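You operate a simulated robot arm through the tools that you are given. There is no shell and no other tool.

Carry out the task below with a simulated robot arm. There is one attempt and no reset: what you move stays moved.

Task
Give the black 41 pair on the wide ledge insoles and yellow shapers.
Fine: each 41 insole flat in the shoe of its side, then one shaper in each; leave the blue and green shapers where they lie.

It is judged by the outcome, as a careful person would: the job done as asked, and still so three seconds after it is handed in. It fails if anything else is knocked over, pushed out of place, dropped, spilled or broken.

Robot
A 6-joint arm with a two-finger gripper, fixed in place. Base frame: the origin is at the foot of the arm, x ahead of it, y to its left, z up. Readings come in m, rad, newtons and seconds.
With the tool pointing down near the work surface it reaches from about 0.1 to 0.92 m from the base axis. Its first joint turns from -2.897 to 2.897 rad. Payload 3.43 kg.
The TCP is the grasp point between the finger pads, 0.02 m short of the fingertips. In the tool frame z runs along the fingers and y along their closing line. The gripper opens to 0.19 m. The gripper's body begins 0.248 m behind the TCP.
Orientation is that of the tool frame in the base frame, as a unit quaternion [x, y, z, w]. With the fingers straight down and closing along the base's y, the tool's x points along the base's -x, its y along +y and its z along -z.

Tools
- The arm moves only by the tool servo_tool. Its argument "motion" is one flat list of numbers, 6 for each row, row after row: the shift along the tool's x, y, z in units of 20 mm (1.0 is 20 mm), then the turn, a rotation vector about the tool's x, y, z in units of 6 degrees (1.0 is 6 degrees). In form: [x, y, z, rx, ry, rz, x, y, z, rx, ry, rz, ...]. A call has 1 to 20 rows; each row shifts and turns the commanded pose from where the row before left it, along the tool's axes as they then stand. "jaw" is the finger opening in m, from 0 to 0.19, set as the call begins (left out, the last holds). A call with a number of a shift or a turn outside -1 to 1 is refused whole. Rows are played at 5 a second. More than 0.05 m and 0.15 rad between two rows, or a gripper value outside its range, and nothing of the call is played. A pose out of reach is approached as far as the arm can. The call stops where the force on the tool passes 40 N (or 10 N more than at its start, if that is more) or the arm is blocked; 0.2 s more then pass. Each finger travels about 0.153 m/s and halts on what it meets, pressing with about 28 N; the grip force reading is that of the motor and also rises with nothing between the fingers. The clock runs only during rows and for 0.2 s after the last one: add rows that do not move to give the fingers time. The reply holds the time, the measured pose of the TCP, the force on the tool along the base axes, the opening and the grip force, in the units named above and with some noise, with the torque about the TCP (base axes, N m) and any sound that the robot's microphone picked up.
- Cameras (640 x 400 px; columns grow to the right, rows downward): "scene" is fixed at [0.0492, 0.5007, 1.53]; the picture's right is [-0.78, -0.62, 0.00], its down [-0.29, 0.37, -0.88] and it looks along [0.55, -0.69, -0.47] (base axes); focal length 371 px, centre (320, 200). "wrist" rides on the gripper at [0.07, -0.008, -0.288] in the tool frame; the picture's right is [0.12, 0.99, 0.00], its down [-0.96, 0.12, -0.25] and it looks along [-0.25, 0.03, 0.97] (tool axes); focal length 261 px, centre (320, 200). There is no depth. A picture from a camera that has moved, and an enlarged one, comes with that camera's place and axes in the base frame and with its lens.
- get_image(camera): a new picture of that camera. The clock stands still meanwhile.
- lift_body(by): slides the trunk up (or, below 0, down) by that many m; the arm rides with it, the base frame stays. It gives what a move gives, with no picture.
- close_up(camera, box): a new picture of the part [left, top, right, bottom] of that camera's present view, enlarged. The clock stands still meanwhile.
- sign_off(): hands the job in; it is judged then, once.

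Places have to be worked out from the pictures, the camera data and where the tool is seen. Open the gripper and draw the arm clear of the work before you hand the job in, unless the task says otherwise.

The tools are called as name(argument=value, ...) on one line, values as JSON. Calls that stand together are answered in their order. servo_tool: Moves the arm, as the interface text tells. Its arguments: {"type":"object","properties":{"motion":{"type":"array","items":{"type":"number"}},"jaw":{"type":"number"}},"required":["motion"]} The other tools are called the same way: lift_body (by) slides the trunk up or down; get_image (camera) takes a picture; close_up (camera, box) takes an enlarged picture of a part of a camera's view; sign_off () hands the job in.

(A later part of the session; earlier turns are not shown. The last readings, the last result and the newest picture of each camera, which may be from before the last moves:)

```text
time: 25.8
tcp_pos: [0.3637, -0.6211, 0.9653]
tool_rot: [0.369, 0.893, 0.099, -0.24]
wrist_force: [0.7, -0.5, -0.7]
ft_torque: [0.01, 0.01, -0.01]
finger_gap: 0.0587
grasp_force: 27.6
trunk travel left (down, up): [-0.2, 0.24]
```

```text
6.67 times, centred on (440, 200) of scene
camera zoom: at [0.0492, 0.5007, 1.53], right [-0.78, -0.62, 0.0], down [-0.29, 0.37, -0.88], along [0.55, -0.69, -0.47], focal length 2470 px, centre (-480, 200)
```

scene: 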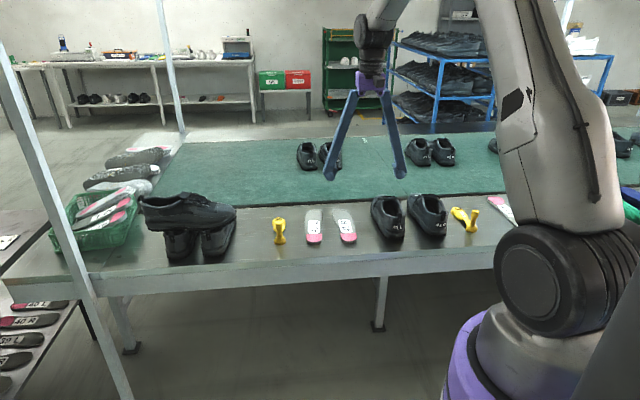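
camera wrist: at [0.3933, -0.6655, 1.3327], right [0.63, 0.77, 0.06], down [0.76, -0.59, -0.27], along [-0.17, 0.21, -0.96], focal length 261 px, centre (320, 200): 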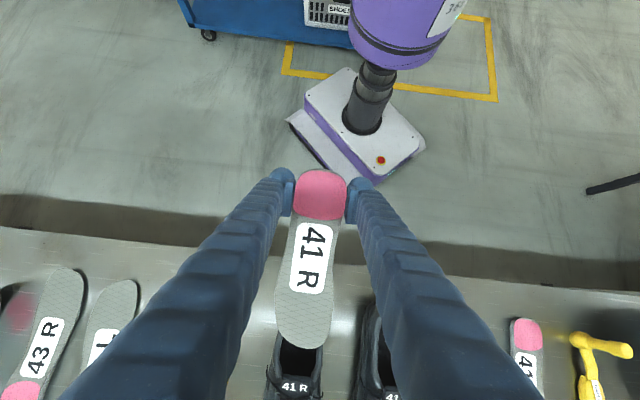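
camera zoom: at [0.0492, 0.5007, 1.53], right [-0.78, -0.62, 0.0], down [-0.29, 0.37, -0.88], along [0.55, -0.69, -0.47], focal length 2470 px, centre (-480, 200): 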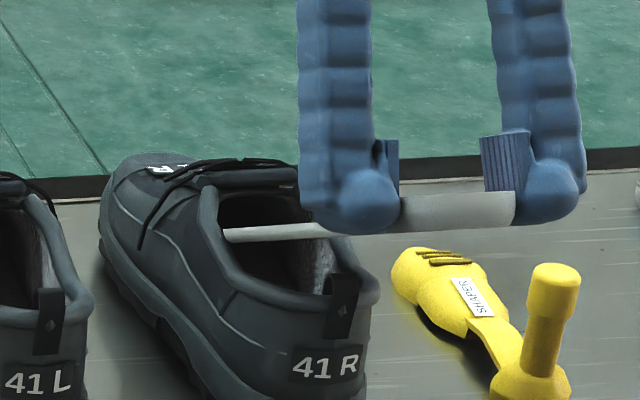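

Still zero contact. I continue 1 cm down and forward.

servo_tool(motion=[-0.25, 0, 0.2, 0, 0, 0, -0.25, 0, 0.2, 0, 0, 0, -0.25, 0, 0.2, 0, 0, 0, 0, 0, 0, 0, 0, 0])

close_up(camera="wrist", box=[230, 280, 390, 400])

close_up(camera="scene", box=[400, 170, 480, 230])

```text
time: 26.8
tcp_pos: [0.3698, -0.6267, 0.9466]
tool_rot: [0.37, 0.892, 0.1, -0.239]
wrist_force: [0.5, 1.2, 0.1]
ft_torque: [-0.01, -0.05, 0.12]
finger_gap: 0.0585
grasp_force: 28.3
trunk travel left (down, up): [-0.2, 0.24]
```

```text
3.33 times, centred on (310, 340) of wrist
camera zoom: at [0.4219, -0.6926, 1.232], right [0.63, 0.78, 0.06], down [0.76, -0.59, -0.27], along [-0.17, 0.21, -0.96], focal length 869 px, centre (353, -267)
```

zoom: 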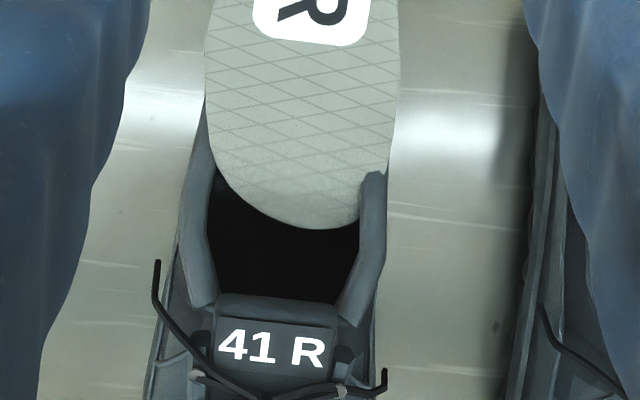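

```text
6.67 times, centred on (440, 200) of scene
camera zoom: at [0.0492, 0.5007, 1.53], right [-0.78, -0.62, 0.0], down [-0.29, 0.37, -0.88], along [0.55, -0.69, -0.47], focal length 2470 px, centre (-480, 200)
```

zoom: 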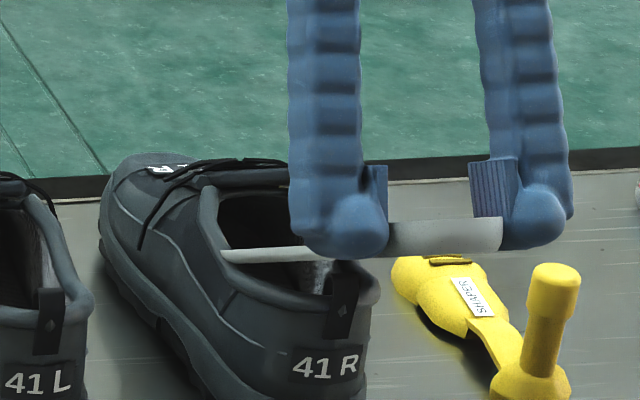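

The right collar rim now shows through the board edge while the force stays tiny, so the collar yields; the board is about 4 mm too far to the left of the shoe. I shift 4 mm and continue carefully.

servo_tool(motion=[0, -0.1, -0.1, 0, 0, 0, 0, -0.1, 0, 0, 0, 0, -0.25, 0, 0.2, 0, 0, 0, -0.25, 0, 0.2, 0, 0, 0, 0, 0, 0, 0, 0, 0])

close_up(camera="wrist", box=[230, 280, 390, 400])

close_up(camera="scene", box=[400, 170, 480, 230])

```text
time: 28.0
tcp_pos: [0.3697, -0.6333, 0.9368]
tool_rot: [0.37, 0.892, 0.099, -0.239]
wrist_force: [1.6, -0.8, 8.8]
ft_torque: [-0.51, -0.61, 0.09]
finger_gap: 0.0581
grasp_force: 28.2
trunk travel left (down, up): [-0.2, 0.24]
```

```text
3.33 times, centred on (310, 340) of wrist
camera zoom: at [0.4224, -0.6993, 1.2231], right [0.63, 0.78, 0.06], down [0.76, -0.6, -0.27], along [-0.17, 0.21, -0.96], focal length 869 px, centre (353, -267)
```

zoom: 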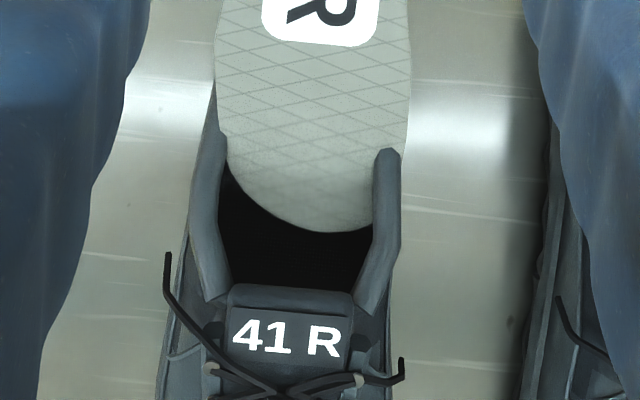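

```text
6.67 times, centred on (440, 200) of scene
camera zoom: at [0.0492, 0.5007, 1.53], right [-0.78, -0.62, 0.0], down [-0.29, 0.37, -0.88], along [0.55, -0.69, -0.47], focal length 2470 px, centre (-480, 200)
```

zoom: 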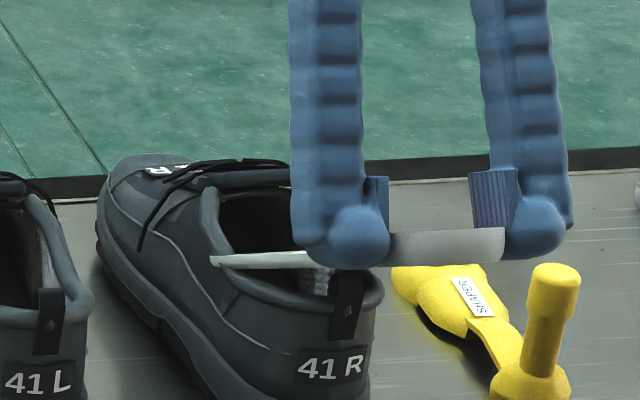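

The force/torque reading puts the contact at e1≈0, i.e. the board's underside touched the heel tab (top ≈0.868), not the sides. I back off 1 cm upward and check the insole in the grip.

servo_tool(motion=[0.25, 0, -0.433, 0, 0, 0, 0, 0, 0, 0, 0, 0])

get_image(camera="wrist")

close_up(camera="wrist", box=[230, 160, 390, 280])

close_up(camera="scene", box=[365, 185, 455, 245])

```text
time: 28.6
tcp_pos: [0.3687, -0.633, 0.9471]
tool_rot: [0.369, 0.893, 0.098, -0.24]
wrist_force: [-0.7, -0.2, 0.1]
ft_torque: [-0.05, 0.11, -0.12]
finger_gap: 0.0584
grasp_force: 28.4
trunk travel left (down, up): [-0.2, 0.24]
```

```text
taken
camera wrist: at [0.4231, -0.6987, 1.2319], right [0.63, 0.77, 0.06], down [0.76, -0.6, -0.27], along [-0.17, 0.21, -0.96], focal length 261 px, centre (320, 200)
```

wrist: 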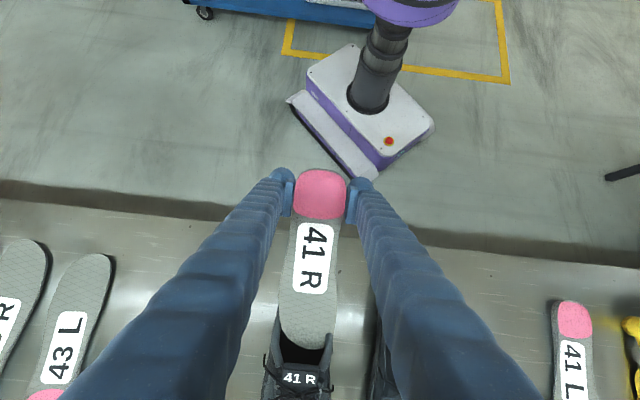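

```text
3.33 times, centred on (310, 220) of wrist
camera zoom: at [0.4231, -0.6987, 1.2319], right [0.63, 0.77, 0.06], down [0.76, -0.6, -0.27], along [-0.17, 0.21, -0.96], focal length 869 px, centre (353, 133)
```

zoom: 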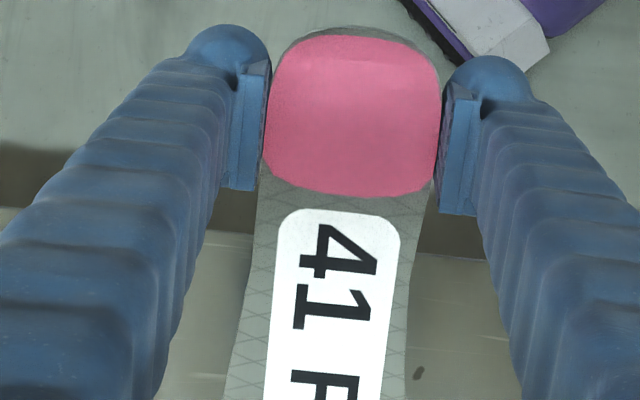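

```text
6.67 times, centred on (410, 215) of scene
camera zoom: at [0.0492, 0.5007, 1.53], right [-0.78, -0.62, 0.0], down [-0.29, 0.37, -0.88], along [0.55, -0.69, -0.47], focal length 2470 px, centre (-280, 100)
```

zoom: 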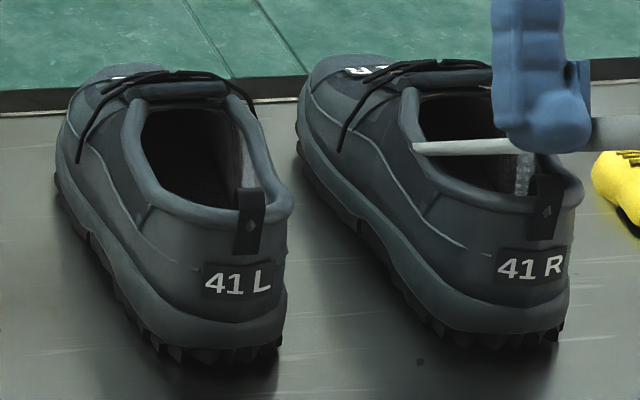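

The shoe heel shifted about 3–4 mm sideways during my lateral nudge, nothing serious, and the board yawed about 1° in the grip. I check the toe region now.

close_up(camera="wrist", box=[250, 310, 370, 400])

close_up(camera="scene", box=[412, 190, 460, 226])

```text
4.44 times, centred on (310, 355) of wrist
camera zoom: at [0.4231, -0.6987, 1.2319], right [0.63, 0.77, 0.06], down [0.76, -0.6, -0.27], along [-0.17, 0.21, -0.96], focal length 1158 px, centre (364, -489)
```

zoom: 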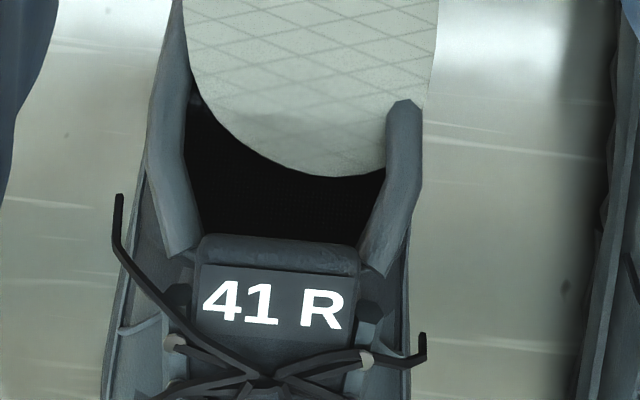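

```text
11.11 times, centred on (436, 208) of scene
camera zoom: at [0.0492, 0.5007, 1.53], right [-0.78, -0.62, 0.0], down [-0.29, 0.37, -0.88], along [0.55, -0.69, -0.47], focal length 4117 px, centre (-969, 111)
```

zoom: 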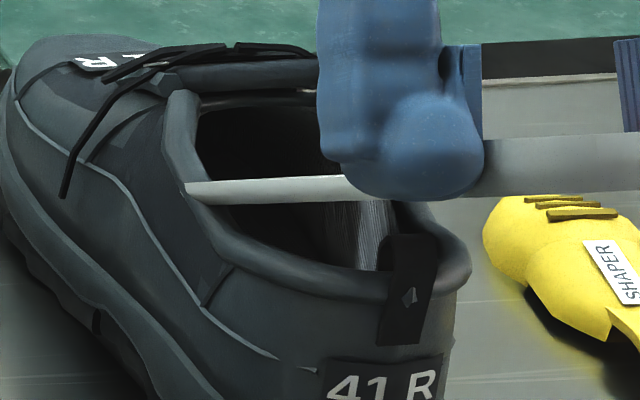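

The board's toe sits about 3–4 mm left of the shoe's centre line. I raise 1.5 cm, yaw the toe 1.5° to the right and shift 2 mm, then re-check.

servo_tool(motion=[0.375, 0, -0.65, 0, 0, 0, 0, -0.1, 0, -0.125, 0, 0.2165, 0, 0, 0, 0, 0, 0])

close_up(camera="wrist", box=[250, 310, 370, 400])

close_up(camera="scene", box=[400, 170, 480, 230])

```text
time: 29.4
tcp_pos: [0.3684, -0.6352, 0.9629]
tool_rot: [0.381, 0.888, 0.102, -0.238]
wrist_force: [0.2, 0.7, -0.6]
ft_torque: [0.06, 0.02, 0.0]
finger_gap: 0.0584
grasp_force: 27.9
trunk travel left (down, up): [-0.2, 0.24]
```

```text
4.44 times, centred on (310, 355) of wrist
camera zoom: at [0.4201, -0.7027, 1.2471], right [0.65, 0.76, 0.06], down [0.74, -0.61, -0.27], along [-0.17, 0.22, -0.96], focal length 1158 px, centre (364, -489)
```

zoom: 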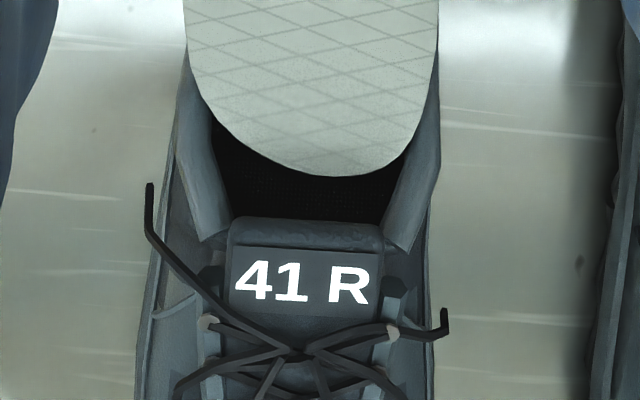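

```text
6.67 times, centred on (440, 200) of scene
camera zoom: at [0.0492, 0.5007, 1.53], right [-0.78, -0.62, 0.0], down [-0.29, 0.37, -0.88], along [0.55, -0.69, -0.47], focal length 2470 px, centre (-480, 200)
```

zoom: 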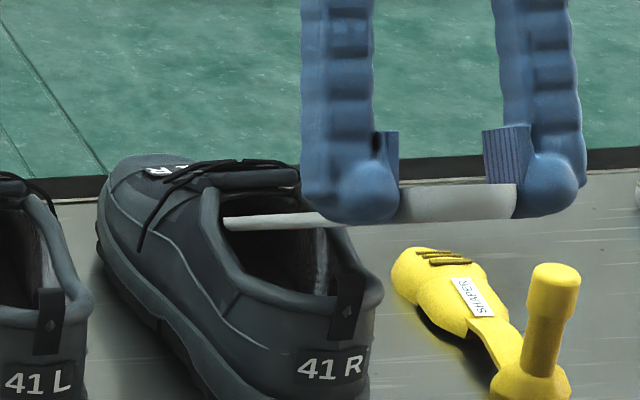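

Now the board is centred between both rims. I slide down along the board axis in small steps and watch the force.

servo_tool(motion=[-0.3, 0, 0.15, 0, 0, 0, -0.3, 0, 0.15, 0, 0, 0, -0.3, 0, 0.15, 0, 0, 0, 0, 0, 0, 0, 0, 0])

close_up(camera="wrist", box=[250, 310, 370, 400])

close_up(camera="scene", box=[400, 170, 480, 230])

```text
time: 30.4
tcp_pos: [0.3753, -0.644, 0.9446]
tool_rot: [0.382, 0.888, 0.102, -0.237]
wrist_force: [0.6, 1.5, 0.4]
ft_torque: [-0.04, -0.27, 0.27]
finger_gap: 0.0583
grasp_force: 28.2
trunk travel left (down, up): [-0.2, 0.24]
```

```text
4.44 times, centred on (310, 355) of wrist
camera zoom: at [0.4275, -0.7114, 1.2302], right [0.65, 0.76, 0.06], down [0.74, -0.61, -0.27], along [-0.17, 0.22, -0.96], focal length 1158 px, centre (364, -489)
```

zoom: 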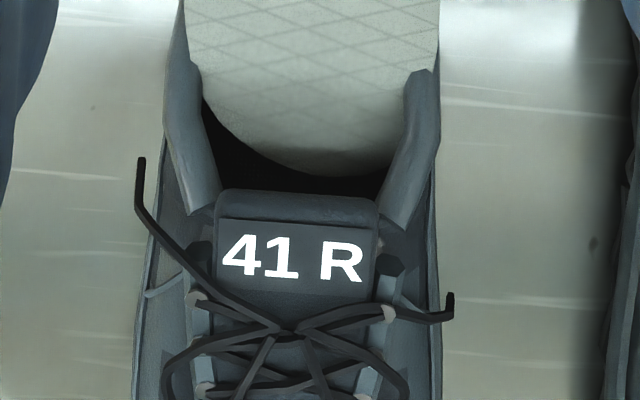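

```text
6.67 times, centred on (440, 200) of scene
camera zoom: at [0.0492, 0.5007, 1.53], right [-0.78, -0.62, 0.0], down [-0.29, 0.37, -0.88], along [0.55, -0.69, -0.47], focal length 2470 px, centre (-480, 200)
```

zoom: 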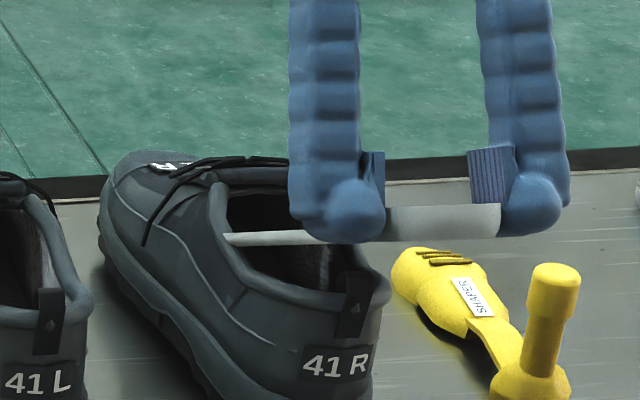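

The force (+e2 and up, acting about 0.18 m ahead of the TCP) means only the right-hand (−e2) rim pushes on the toe. I shift the board 4 mm toward +e2 to relieve it and read again.

servo_tool(motion=[0, 0.1, -0.1, 0, 0, 0, 0, 0.1, 0, 0, 0, 0, 0, 0, 0, 0, 0, 0])

close_up(camera="wrist", box=[250, 310, 370, 400])

close_up(camera="scene", box=[400, 170, 480, 230])

```text
time: 31.2
tcp_pos: [0.3803, -0.6423, 0.9473]
tool_rot: [0.382, 0.887, 0.102, -0.238]
wrist_force: [-0.8, -0.4, 0.1]
ft_torque: [0.0, 0.0, 0.01]
finger_gap: 0.0584
grasp_force: 28.2
trunk travel left (down, up): [-0.2, 0.24]
```

```text
4.44 times, centred on (310, 355) of wrist
camera zoom: at [0.4312, -0.7092, 1.2321], right [0.65, 0.76, 0.06], down [0.74, -0.61, -0.27], along [-0.17, 0.22, -0.96], focal length 1158 px, centre (364, -489)
```

zoom: 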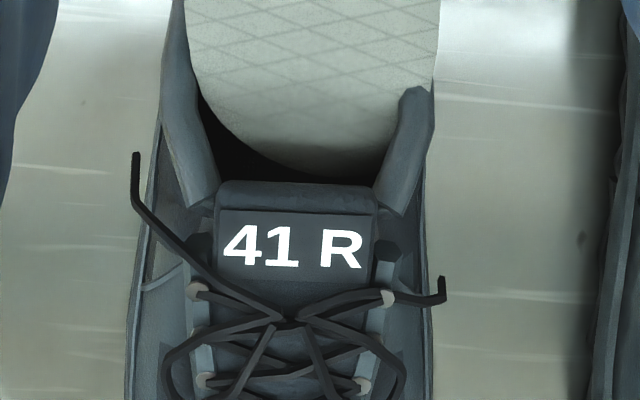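

```text
6.67 times, centred on (440, 200) of scene
camera zoom: at [0.0492, 0.5007, 1.53], right [-0.78, -0.62, 0.0], down [-0.29, 0.37, -0.88], along [0.55, -0.69, -0.47], focal length 2470 px, centre (-480, 200)
```

zoom: 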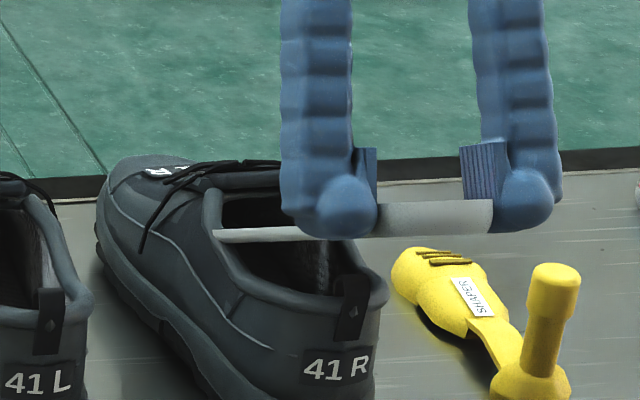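

Force is zero again. I continue sliding 1.2 cm along the board axis.

servo_tool(motion=[-0.3, 0, 0.05, 0, 0, 0, -0.3, 0, 0.05, 0, 0, 0, 0, 0, 0, 0, 0, 0])

close_up(camera="wrist", box=[250, 310, 370, 400])

close_up(camera="scene", box=[400, 170, 480, 230])

```text
time: 32.0
tcp_pos: [0.3855, -0.6489, 0.9383]
tool_rot: [0.382, 0.887, 0.102, -0.238]
wrist_force: [0.5, 0.3, 0.0]
ft_torque: [0.02, 0.02, 0.02]
finger_gap: 0.0586
grasp_force: 28.1
trunk travel left (down, up): [-0.2, 0.24]
```

```text
4.44 times, centred on (310, 355) of wrist
camera zoom: at [0.4367, -0.7152, 1.2239], right [0.65, 0.76, 0.06], down [0.74, -0.61, -0.27], along [-0.17, 0.22, -0.96], focal length 1158 px, centre (364, -489)
```

zoom: 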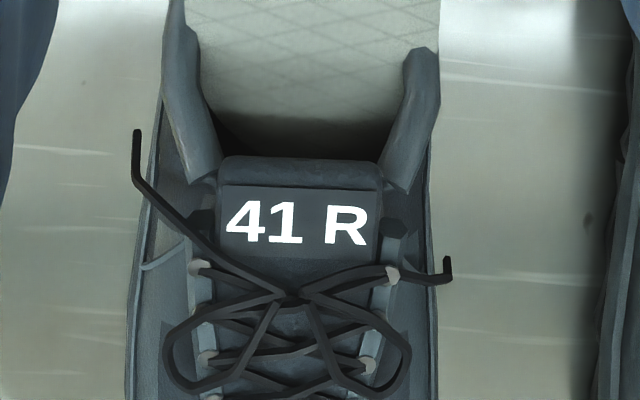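

```text
6.67 times, centred on (440, 200) of scene
camera zoom: at [0.0492, 0.5007, 1.53], right [-0.78, -0.62, 0.0], down [-0.29, 0.37, -0.88], along [0.55, -0.69, -0.47], focal length 2470 px, centre (-480, 200)
```

zoom: 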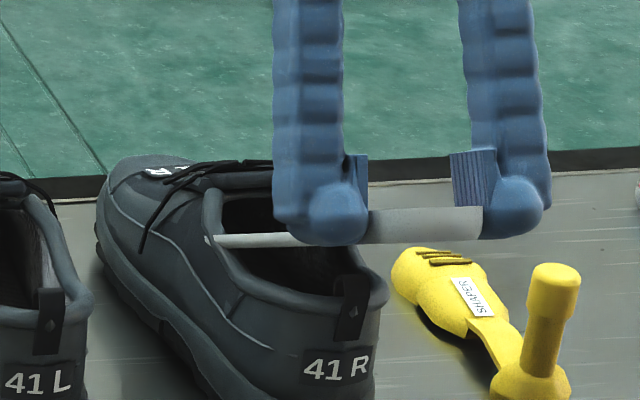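

The toe is now under the tongue edge with no force. I continue another 2 cm along the axis.

servo_tool(motion=[-0.35, 0, 0.06, 0, 0, 0, -0.35, 0, 0.06, 0, 0, 0, -0.35, 0, 0.06, 0, 0, 0, 0, 0, 0, 0, 0, 0])

close_up(camera="wrist", box=[230, 280, 390, 400])

close_up(camera="scene", box=[400, 170, 480, 230])

```text
time: 33.0
tcp_pos: [0.3966, -0.6612, 0.9252]
tool_rot: [0.382, 0.887, 0.103, -0.238]
wrist_force: [1.5, 1.3, -0.2]
ft_torque: [0.08, -0.04, 0.12]
finger_gap: 0.058
grasp_force: 27.9
trunk travel left (down, up): [-0.2, 0.24]
```

```text
3.33 times, centred on (310, 340) of wrist
camera zoom: at [0.448, -0.7284, 1.2112], right [0.65, 0.76, 0.06], down [0.74, -0.61, -0.27], along [-0.17, 0.22, -0.96], focal length 869 px, centre (353, -267)
```

zoom: 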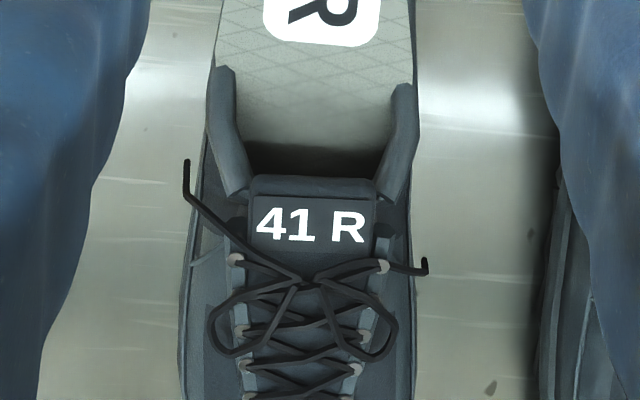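

```text
6.67 times, centred on (440, 200) of scene
camera zoom: at [0.0492, 0.5007, 1.53], right [-0.78, -0.62, 0.0], down [-0.29, 0.37, -0.88], along [0.55, -0.69, -0.47], focal length 2470 px, centre (-480, 200)
```

zoom: 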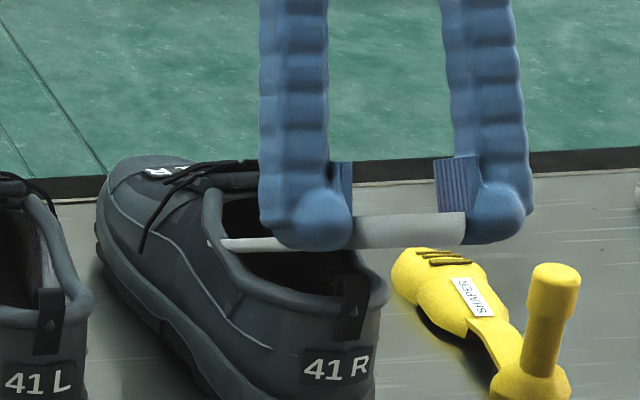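

A small +e2 side force appears again; I shift 2 mm toward +e2 and continue 2 cm more.

servo_tool(motion=[0, 0.1, 0, 0, 0, 0, -0.35, 0, 0.06, 0, 0, 0, -0.35, 0, 0.06, 0, 0, 0, 0, 0, 0, 0, 0, 0])

close_up(camera="scene", box=[380, 165, 476, 237])

```text
time: 34.0
tcp_pos: [0.4064, -0.6673, 0.918]
tool_rot: [0.382, 0.887, 0.102, -0.238]
wrist_force: [-0.7, -0.1, -0.6]
ft_torque: [-0.05, 0.05, -0.09]
finger_gap: 0.0583
grasp_force: 28.0
trunk travel left (down, up): [-0.2, 0.24]
```

```text
5.56 times, centred on (428, 201) of scene
camera zoom: at [0.0492, 0.5007, 1.53], right [-0.78, -0.62, 0.0], down [-0.29, 0.37, -0.88], along [0.55, -0.69, -0.47], focal length 2059 px, centre (-280, 194)
```

zoom: 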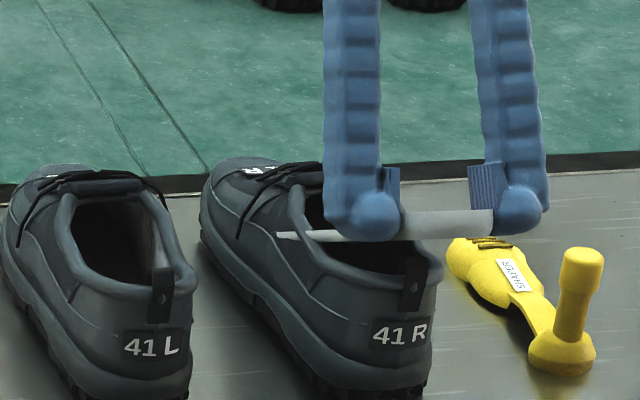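

Forces are near zero. I slide 2.5 cm further along the board axis so the toe nears the shoe floor.

servo_tool(motion=[-0.4, 0, 0, 0, 0, 0, -0.4, 0, 0, 0, 0, 0, -0.4, 0, 0, 0, 0, 0, 0, 0, 0, 0, 0, 0])

close_up(camera="scene", box=[380, 165, 476, 237])

close_up(camera="wrist", box=[230, 280, 390, 400])

```text
time: 35.0
tcp_pos: [0.4211, -0.6821, 0.9052]
tool_rot: [0.381, 0.888, 0.102, -0.237]
wrist_force: [-0.7, -0.1, -0.4]
ft_torque: [0.05, 0.0, -0.01]
finger_gap: 0.0584
grasp_force: 27.9
trunk travel left (down, up): [-0.2, 0.24]
```

```text
5.56 times, centred on (428, 201) of scene
camera zoom: at [0.0492, 0.5007, 1.53], right [-0.78, -0.62, 0.0], down [-0.29, 0.37, -0.88], along [0.55, -0.69, -0.47], focal length 2059 px, centre (-280, 194)
```

zoom: 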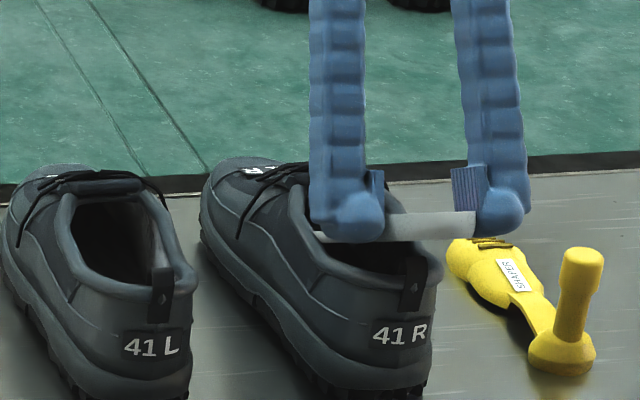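

```text
3.33 times, centred on (310, 340) of wrist
camera zoom: at [0.4721, -0.7496, 1.1895], right [0.65, 0.76, 0.06], down [0.74, -0.61, -0.27], along [-0.17, 0.22, -0.96], focal length 869 px, centre (353, -267)
```

zoom: 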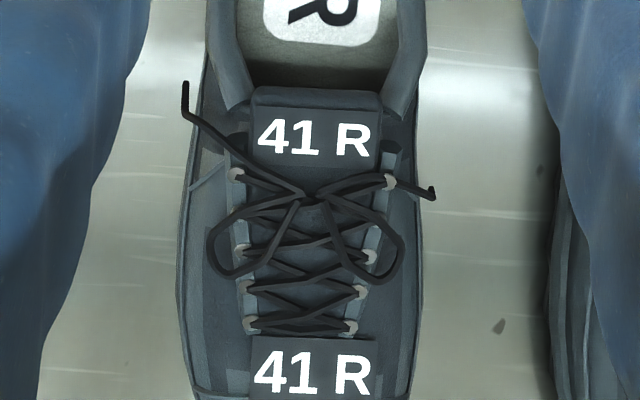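

The toe is now inside the shoe near the floor, no force, nothing poking out. I go forward while reducing the pitch to 26° and yawing about 1.5° to follow the shoe's axis.

servo_tool(motion=[-0.43, 0, 0.032, 0.04, -0.222, -0.07, -0.43, 0, 0.032, 0.04, -0.222, -0.07, -0.43, 0, 0.032, 0.04, -0.222, -0.07, 0, 0, 0, 0, 0, 0])

close_up(camera="scene", box=[380, 165, 476, 237])

get_image(camera="wrist")

```text
time: 36.0
tcp_pos: [0.4367, -0.6976, 0.8901]
tool_rot: [0.374, 0.9, 0.086, -0.208]
wrist_force: [-0.8, -0.2, -0.6]
ft_torque: [-0.02, 0.04, -0.03]
finger_gap: 0.0585
grasp_force: 27.8
trunk travel left (down, up): [-0.2, 0.24]
```

```text
5.56 times, centred on (428, 201) of scene
camera zoom: at [0.0492, 0.5007, 1.53], right [-0.78, -0.62, 0.0], down [-0.29, 0.37, -0.88], along [0.55, -0.69, -0.47], focal length 2059 px, centre (-280, 194)
```

zoom: 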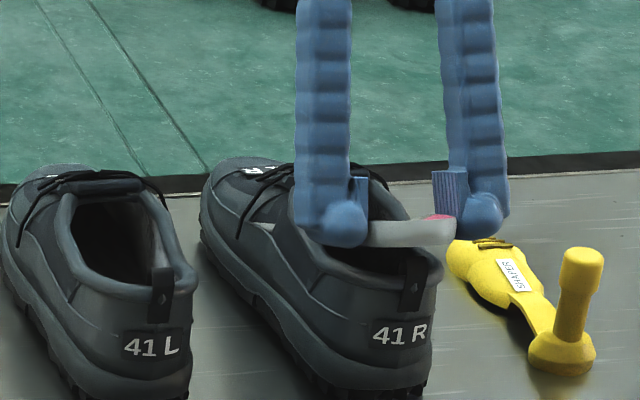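

```text
taken
camera wrist: at [0.4756, -0.7489, 1.1799], right [0.63, 0.78, 0.05], down [0.77, -0.61, -0.2], along [-0.12, 0.16, -0.98], focal length 261 px, centre (320, 200)
```

wrist: 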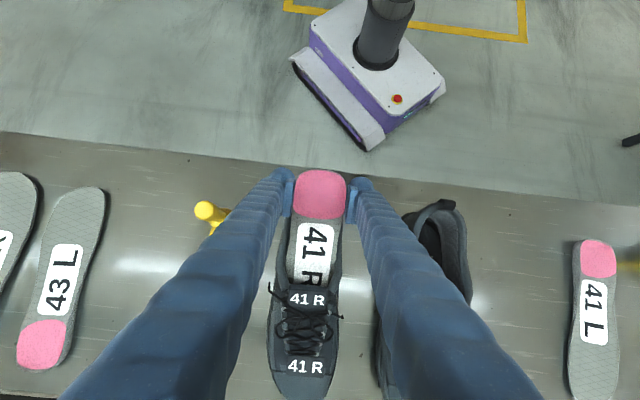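

Still no force; the heel is now just above the heel tab. I continue forward, reducing pitch to 22° with a little more yaw.

servo_tool(motion=[-0.371, 0, -0.004, 0.0275, -0.167, -0.056, -0.371, 0, -0.004, 0.0275, -0.167, -0.056, -0.371, 0, -0.004, 0.0275, -0.167, -0.056, -0.371, 0, -0.004, 0.0275, -0.167, -0.056, 0, 0, 0, 0, 0, 0])

close_up(camera="scene", box=[380, 165, 476, 237])

close_up(camera="wrist", box=[240, 150, 400, 270])

```text
time: 37.2
tcp_pos: [0.4552, -0.7151, 0.8779]
tool_rot: [0.365, 0.911, 0.07, -0.178]
wrist_force: [-0.4, 0.0, 0.2]
ft_torque: [0.09, 0.05, 0.02]
finger_gap: 0.0583
grasp_force: 28.6
trunk travel left (down, up): [-0.2, 0.24]
```

```text
5.56 times, centred on (428, 201) of scene
camera zoom: at [0.0492, 0.5007, 1.53], right [-0.78, -0.62, 0.0], down [-0.29, 0.37, -0.88], along [0.55, -0.69, -0.47], focal length 2059 px, centre (-280, 194)
```

zoom: 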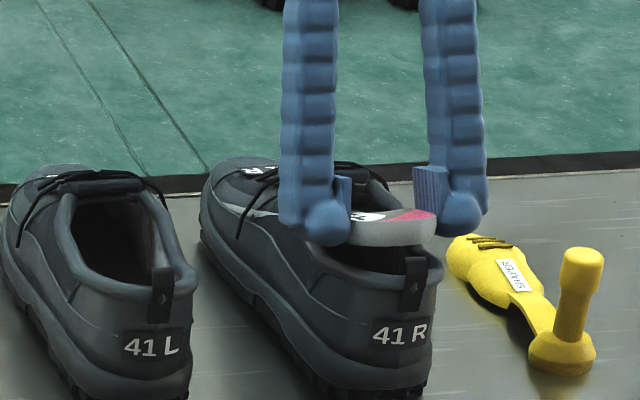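

```text
3.33 times, centred on (320, 210) of wrist
camera zoom: at [0.4808, -0.7521, 1.1717], right [0.6, 0.8, 0.04], down [0.79, -0.59, -0.13], along [-0.08, 0.11, -0.99], focal length 869 px, centre (320, 167)
```

zoom: 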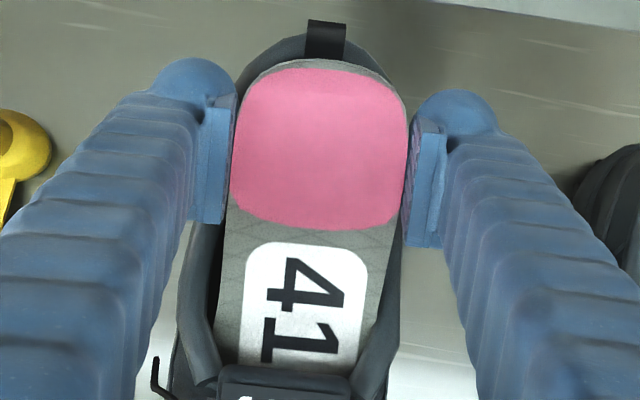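

Heel is above the opening. I see a bright strip on the shoe's inner side; I zoom to see whether the board's edge pokes through there.

close_up(camera="scene", box=[405, 182, 461, 224])

get_image(camera="wrist")

close_up(camera="wrist", box=[250, 240, 370, 400])

```text
9.52 times, centred on (433, 203) of scene
camera zoom: at [0.0492, 0.5007, 1.53], right [-0.78, -0.62, 0.0], down [-0.29, 0.37, -0.88], along [0.55, -0.69, -0.47], focal length 3529 px, centre (-756, 171)
```

zoom: 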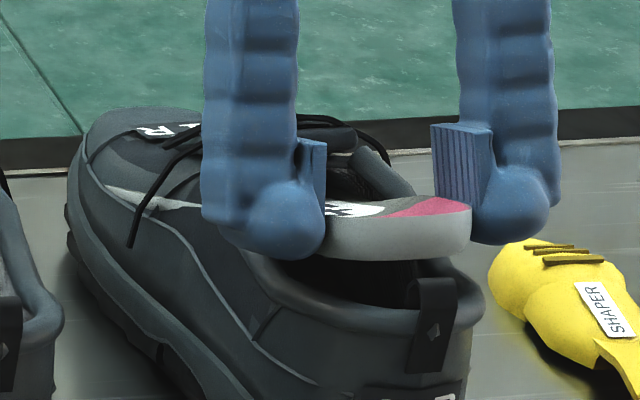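

```text
taken
camera wrist: at [0.4808, -0.7521, 1.1717], right [0.6, 0.8, 0.04], down [0.79, -0.59, -0.13], along [-0.08, 0.11, -0.99], focal length 261 px, centre (320, 200)
```

wrist: 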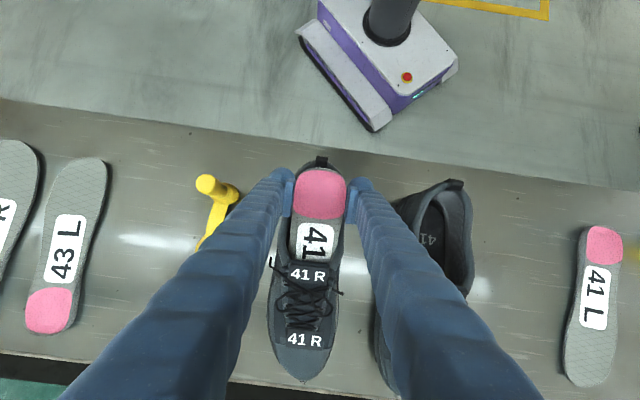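

```text
2.50 times, centred on (310, 320) of wrist
camera zoom: at [0.4808, -0.7521, 1.1717], right [0.6, 0.8, 0.04], down [0.79, -0.59, -0.13], along [-0.08, 0.11, -0.99], focal length 652 px, centre (345, -100)
```

zoom: 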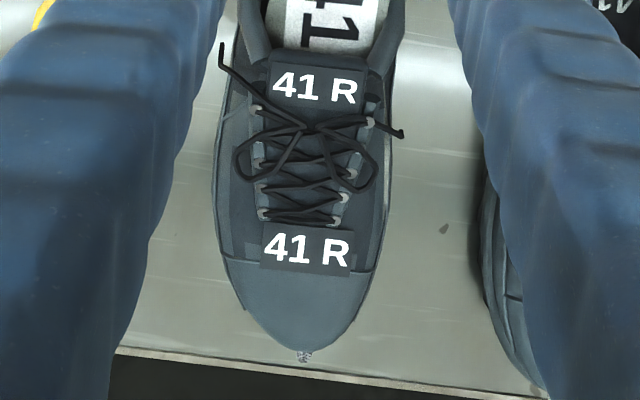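

I enlarge the top view of the shoe's forefoot to compare protrusion on both sides.

close_up(camera="wrist", box=[262, 250, 352, 310])

close_up(camera="wrist", box=[262, 310, 352, 390])

```text
6.67 times, centred on (307, 280) of wrist
camera zoom: at [0.4808, -0.7521, 1.1717], right [0.6, 0.8, 0.04], down [0.79, -0.59, -0.13], along [-0.08, 0.11, -0.99], focal length 1738 px, centre (407, -333)
```

zoom: 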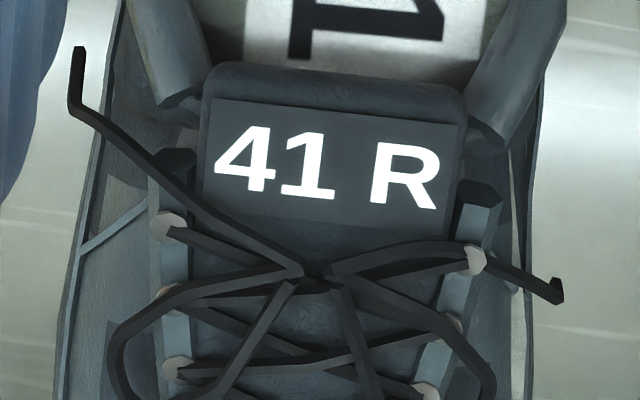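

```text
5.00 times, centred on (307, 350) of wrist
camera zoom: at [0.4808, -0.7521, 1.1717], right [0.6, 0.8, 0.04], down [0.79, -0.59, -0.13], along [-0.08, 0.11, -0.99], focal length 1303 px, centre (385, -550)
```

zoom: 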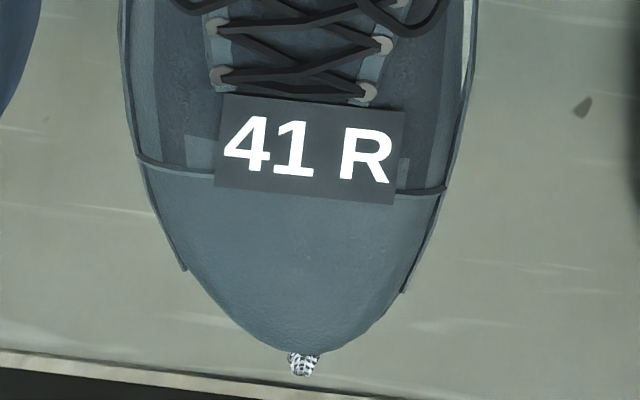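

The shoe has turned about 2°, and the board's heel is centred on it with matching heading. I continue forward 1 cm while lowering the heel and reducing pitch, checking force.

servo_tool(motion=[-0.3, 0, 0.0, 0, -0.17, 0, -0.3, 0, 0.08, 0, -0.17, 0, 0, 0, 0, 0, 0, 0])

close_up(camera="scene", box=[405, 182, 461, 224])

close_up(camera="wrist", box=[240, 150, 400, 270])

```text
time: 38.0
tcp_pos: [0.4635, -0.7233, 0.8717]
tool_rot: [0.366, 0.914, 0.064, -0.161]
wrist_force: [0.0, 0.3, -2.6]
ft_torque: [0.34, 0.22, 0.0]
finger_gap: 0.0584
grasp_force: 28.2
trunk travel left (down, up): [-0.2, 0.24]
```

```text
9.52 times, centred on (433, 203) of scene
camera zoom: at [0.0492, 0.5007, 1.53], right [-0.78, -0.62, 0.0], down [-0.29, 0.37, -0.88], along [0.55, -0.69, -0.47], focal length 3529 px, centre (-756, 171)
```

zoom: 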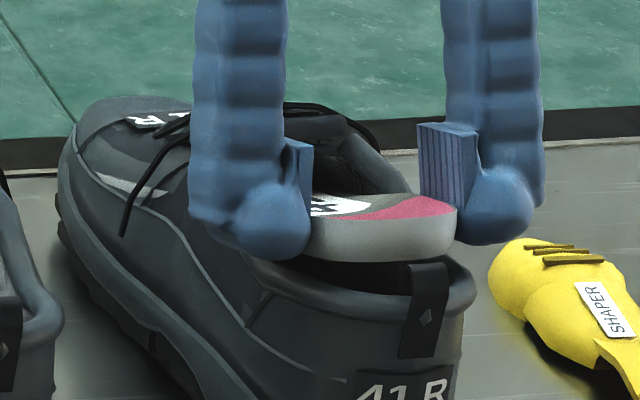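

```text
3.33 times, centred on (320, 210) of wrist
camera zoom: at [0.4814, -0.7527, 1.1671], right [0.6, 0.8, 0.04], down [0.8, -0.6, -0.1], along [-0.05, 0.09, -0.99], focal length 869 px, centre (320, 167)
```

zoom: 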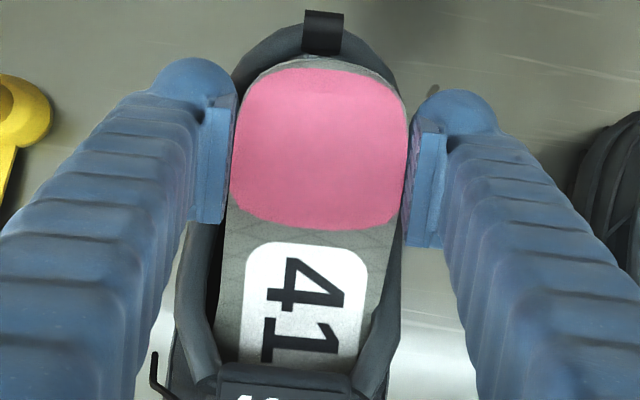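

A slight downward push (−2.6 N about 0.155 m ahead) means the forefoot touches the vamp from below as the pitch lessens. I lower 7 mm straight down.

servo_tool(motion=[-0.06, 0, 0.165, 0, 0, 0, -0.06, 0, 0.165, 0, 0, 0, 0, 0, 0, 0, 0, 0])

close_up(camera="scene", box=[405, 182, 461, 224])

```text
time: 38.8
tcp_pos: [0.463, -0.7238, 0.8667]
tool_rot: [0.365, 0.915, 0.064, -0.161]
wrist_force: [0.4, -3.6, 16.6]
ft_torque: [-0.24, -0.37, -0.09]
finger_gap: 0.0582
grasp_force: 27.8
trunk travel left (down, up): [-0.2, 0.24]
```

```text
9.52 times, centred on (433, 203) of scene
camera zoom: at [0.0492, 0.5007, 1.53], right [-0.78, -0.62, 0.0], down [-0.29, 0.37, -0.88], along [0.55, -0.69, -0.47], focal length 3529 px, centre (-756, 171)
```

zoom: 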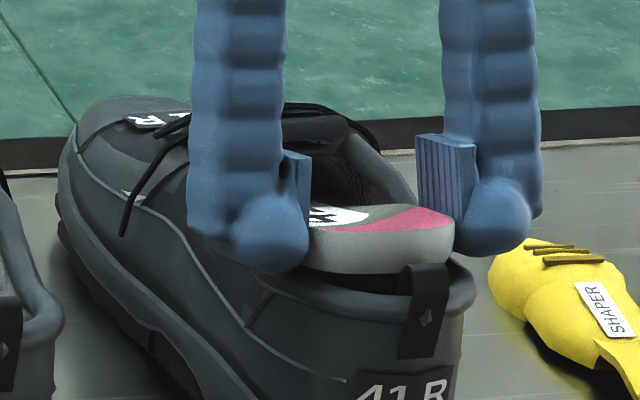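

The fingertips have met the side rims (z≈0.84), so this is as low as the side grip allows. I relieve 3 mm and look from above at the clearance to the rear rim before letting go.

servo_tool(motion=[0.05, 0, -0.14, 0, 0, 0, 0, 0, 0, 0, 0, 0])

close_up(camera="wrist", box=[270, 140, 370, 220])

close_up(camera="wrist", box=[262, 240, 352, 390])

```text
time: 39.4
tcp_pos: [0.4625, -0.7234, 0.8666]
tool_rot: [0.365, 0.915, 0.064, -0.162]
wrist_force: [1.3, -3.0, 4.2]
ft_torque: [-0.26, -0.28, -0.06]
finger_gap: 0.0587
grasp_force: 28.0
trunk travel left (down, up): [-0.2, 0.24]
```

```text
5.00 times, centred on (320, 180) of wrist
camera zoom: at [0.4811, -0.7523, 1.1621], right [0.6, 0.8, 0.04], down [0.8, -0.6, -0.1], along [-0.05, 0.09, -0.99], focal length 1303 px, centre (320, 300)
```

zoom: 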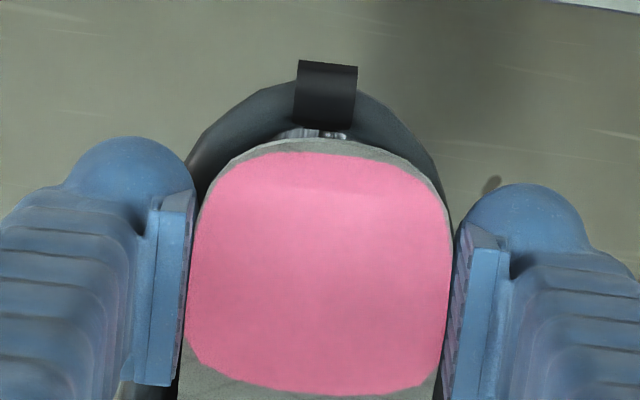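

```text
2.67 times, centred on (307, 315) of wrist
camera zoom: at [0.4811, -0.7523, 1.1621], right [0.6, 0.8, 0.04], down [0.8, -0.6, -0.1], along [-0.05, 0.09, -0.99], focal length 695 px, centre (355, -107)
```

zoom: 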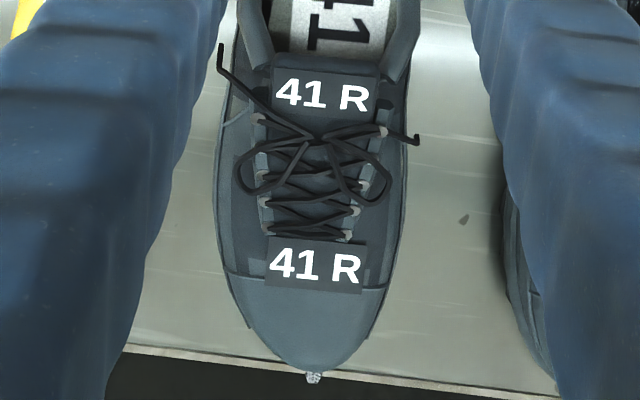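

There is a few mm of clearance at the rear rim. To give room for the heel to swing down, I raise 2 mm, tip the toe down 1°, and push 8 mm forward.

servo_tool(motion=[0.03, 0, -0.09, 0, 0.17, 0, -0.18, 0, -0.065, 0, 0, 0, -0.18, 0, -0.065, 0, 0, 0, 0, 0, 0, 0, 0, 0])

close_up(camera="scene", box=[405, 182, 461, 224])

close_up(camera="wrist", box=[262, 140, 382, 390])

```text
time: 40.4
tcp_pos: [0.4689, -0.7283, 0.8697]
tool_rot: [0.365, 0.913, 0.066, -0.169]
wrist_force: [0.1, 0.9, 0.3]
ft_torque: [-0.17, -0.12, -0.02]
finger_gap: 0.0584
grasp_force: 28.0
trunk travel left (down, up): [-0.2, 0.24]
```

```text
9.52 times, centred on (433, 203) of scene
camera zoom: at [0.0492, 0.5007, 1.53], right [-0.78, -0.62, 0.0], down [-0.29, 0.37, -0.88], along [0.55, -0.69, -0.47], focal length 3529 px, centre (-756, 171)
```

zoom: 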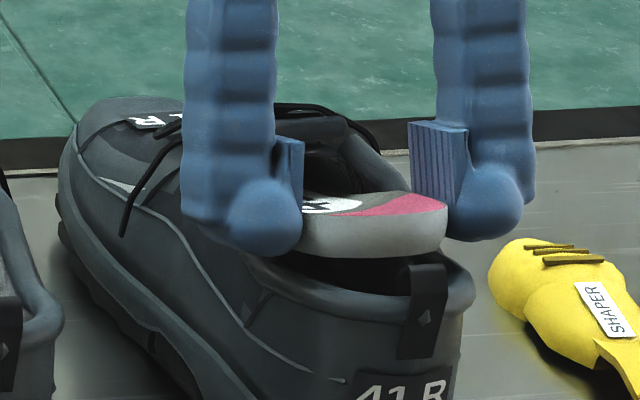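

```text
1.60 times, centred on (322, 265) of wrist
camera zoom: at [0.4906, -0.7615, 1.1638], right [0.6, 0.8, 0.04], down [0.79, -0.6, -0.11], along [-0.07, 0.1, -0.99], focal length 417 px, centre (317, 96)
```

zoom: 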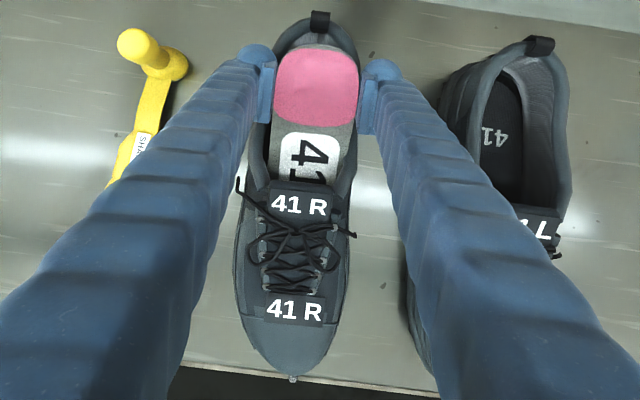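

No force, room ahead. I push another 6 mm forward along the floor direction and read the force.

servo_tool(motion=[-0.14, 0, -0.05, 0, 0, 0, -0.14, 0, -0.05, 0, 0, 0, 0, 0, 0, 0, 0, 0])

close_up(camera="wrist", box=[270, 140, 370, 220])

close_up(camera="scene", box=[405, 182, 461, 224])

```text
time: 41.2
tcp_pos: [0.4728, -0.7326, 0.8699]
tool_rot: [0.365, 0.913, 0.067, -0.17]
wrist_force: [-0.3, 0.9, -3.0]
ft_torque: [0.29, 0.17, -0.05]
finger_gap: 0.0586
grasp_force: 27.2
trunk travel left (down, up): [-0.2, 0.24]
```

```text
5.00 times, centred on (320, 180) of wrist
camera zoom: at [0.4949, -0.7658, 1.164], right [0.6, 0.8, 0.04], down [0.79, -0.6, -0.11], along [-0.07, 0.1, -0.99], focal length 1303 px, centre (320, 300)
```

zoom: 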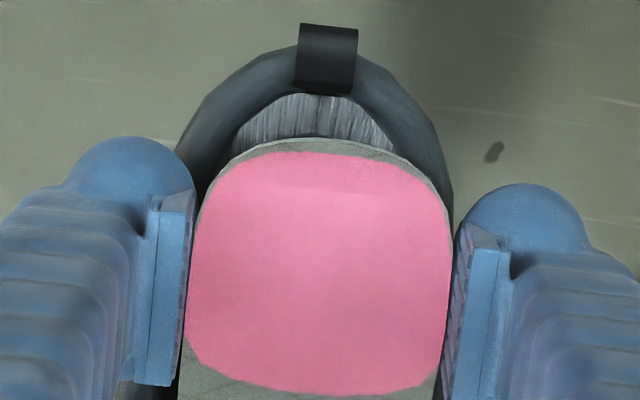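

```text
9.52 times, centred on (433, 203) of scene
camera zoom: at [0.0492, 0.5007, 1.53], right [-0.78, -0.62, 0.0], down [-0.29, 0.37, -0.88], along [0.55, -0.69, -0.47], focal length 3529 px, centre (-756, 171)
```

zoom: 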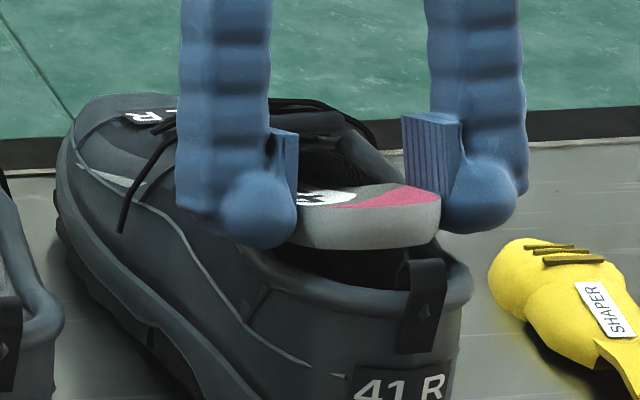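

The board is well forward with its rear about 1 cm ahead of the rear rim. I ease down 2 mm and open the fingers to let the heel drop in.

servo_tool(motion=[-0.035, 0, 0.09, 0, 0, 0, 0, 0, 0, 0, 0, 0, 0, 0, 0, 0, 0, 0])

servo_tool(motion=[0, 0, 0, 0, 0, 0, 0, 0, 0, 0, 0, 0, 0, 0, 0, 0, 0, 0], jaw=0.085)

close_up(camera="scene", box=[405, 182, 461, 224])

close_up(camera="wrist", box=[260, 140, 380, 240])

```text
time: 42.0
tcp_pos: [0.4733, -0.7333, 0.8676]
tool_rot: [0.364, 0.913, 0.066, -0.17]
wrist_force: [1.2, -0.2, 5.1]
ft_torque: [-0.5, -0.69, -0.02]
finger_gap: 0.0582
grasp_force: 27.8
trunk travel left (down, up): [-0.2, 0.24]
```

```text
time: 42.8
tcp_pos: [0.4724, -0.7331, 0.8681]
tool_rot: [0.365, 0.913, 0.066, -0.169]
wrist_force: [-0.4, 0.4, -0.6]
ft_torque: [0.01, 0.0, 0.02]
finger_gap: 0.0853
grasp_force: 0.1
trunk travel left (down, up): [-0.2, 0.24]
```

```text
9.52 times, centred on (433, 203) of scene
camera zoom: at [0.0492, 0.5007, 1.53], right [-0.78, -0.62, 0.0], down [-0.29, 0.37, -0.88], along [0.55, -0.69, -0.47], focal length 3529 px, centre (-756, 171)
```

zoom: 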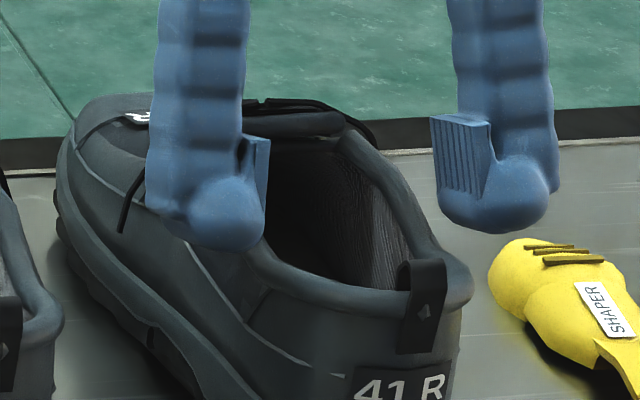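

```text
4.00 times, centred on (320, 190) of wrist
camera zoom: at [0.4945, -0.766, 1.1618], right [0.6, 0.8, 0.04], down [0.79, -0.6, -0.11], along [-0.07, 0.1, -0.99], focal length 1043 px, centre (320, 240)
```

zoom: 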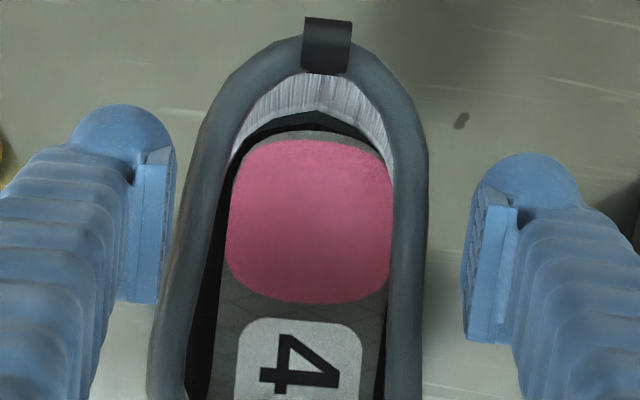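

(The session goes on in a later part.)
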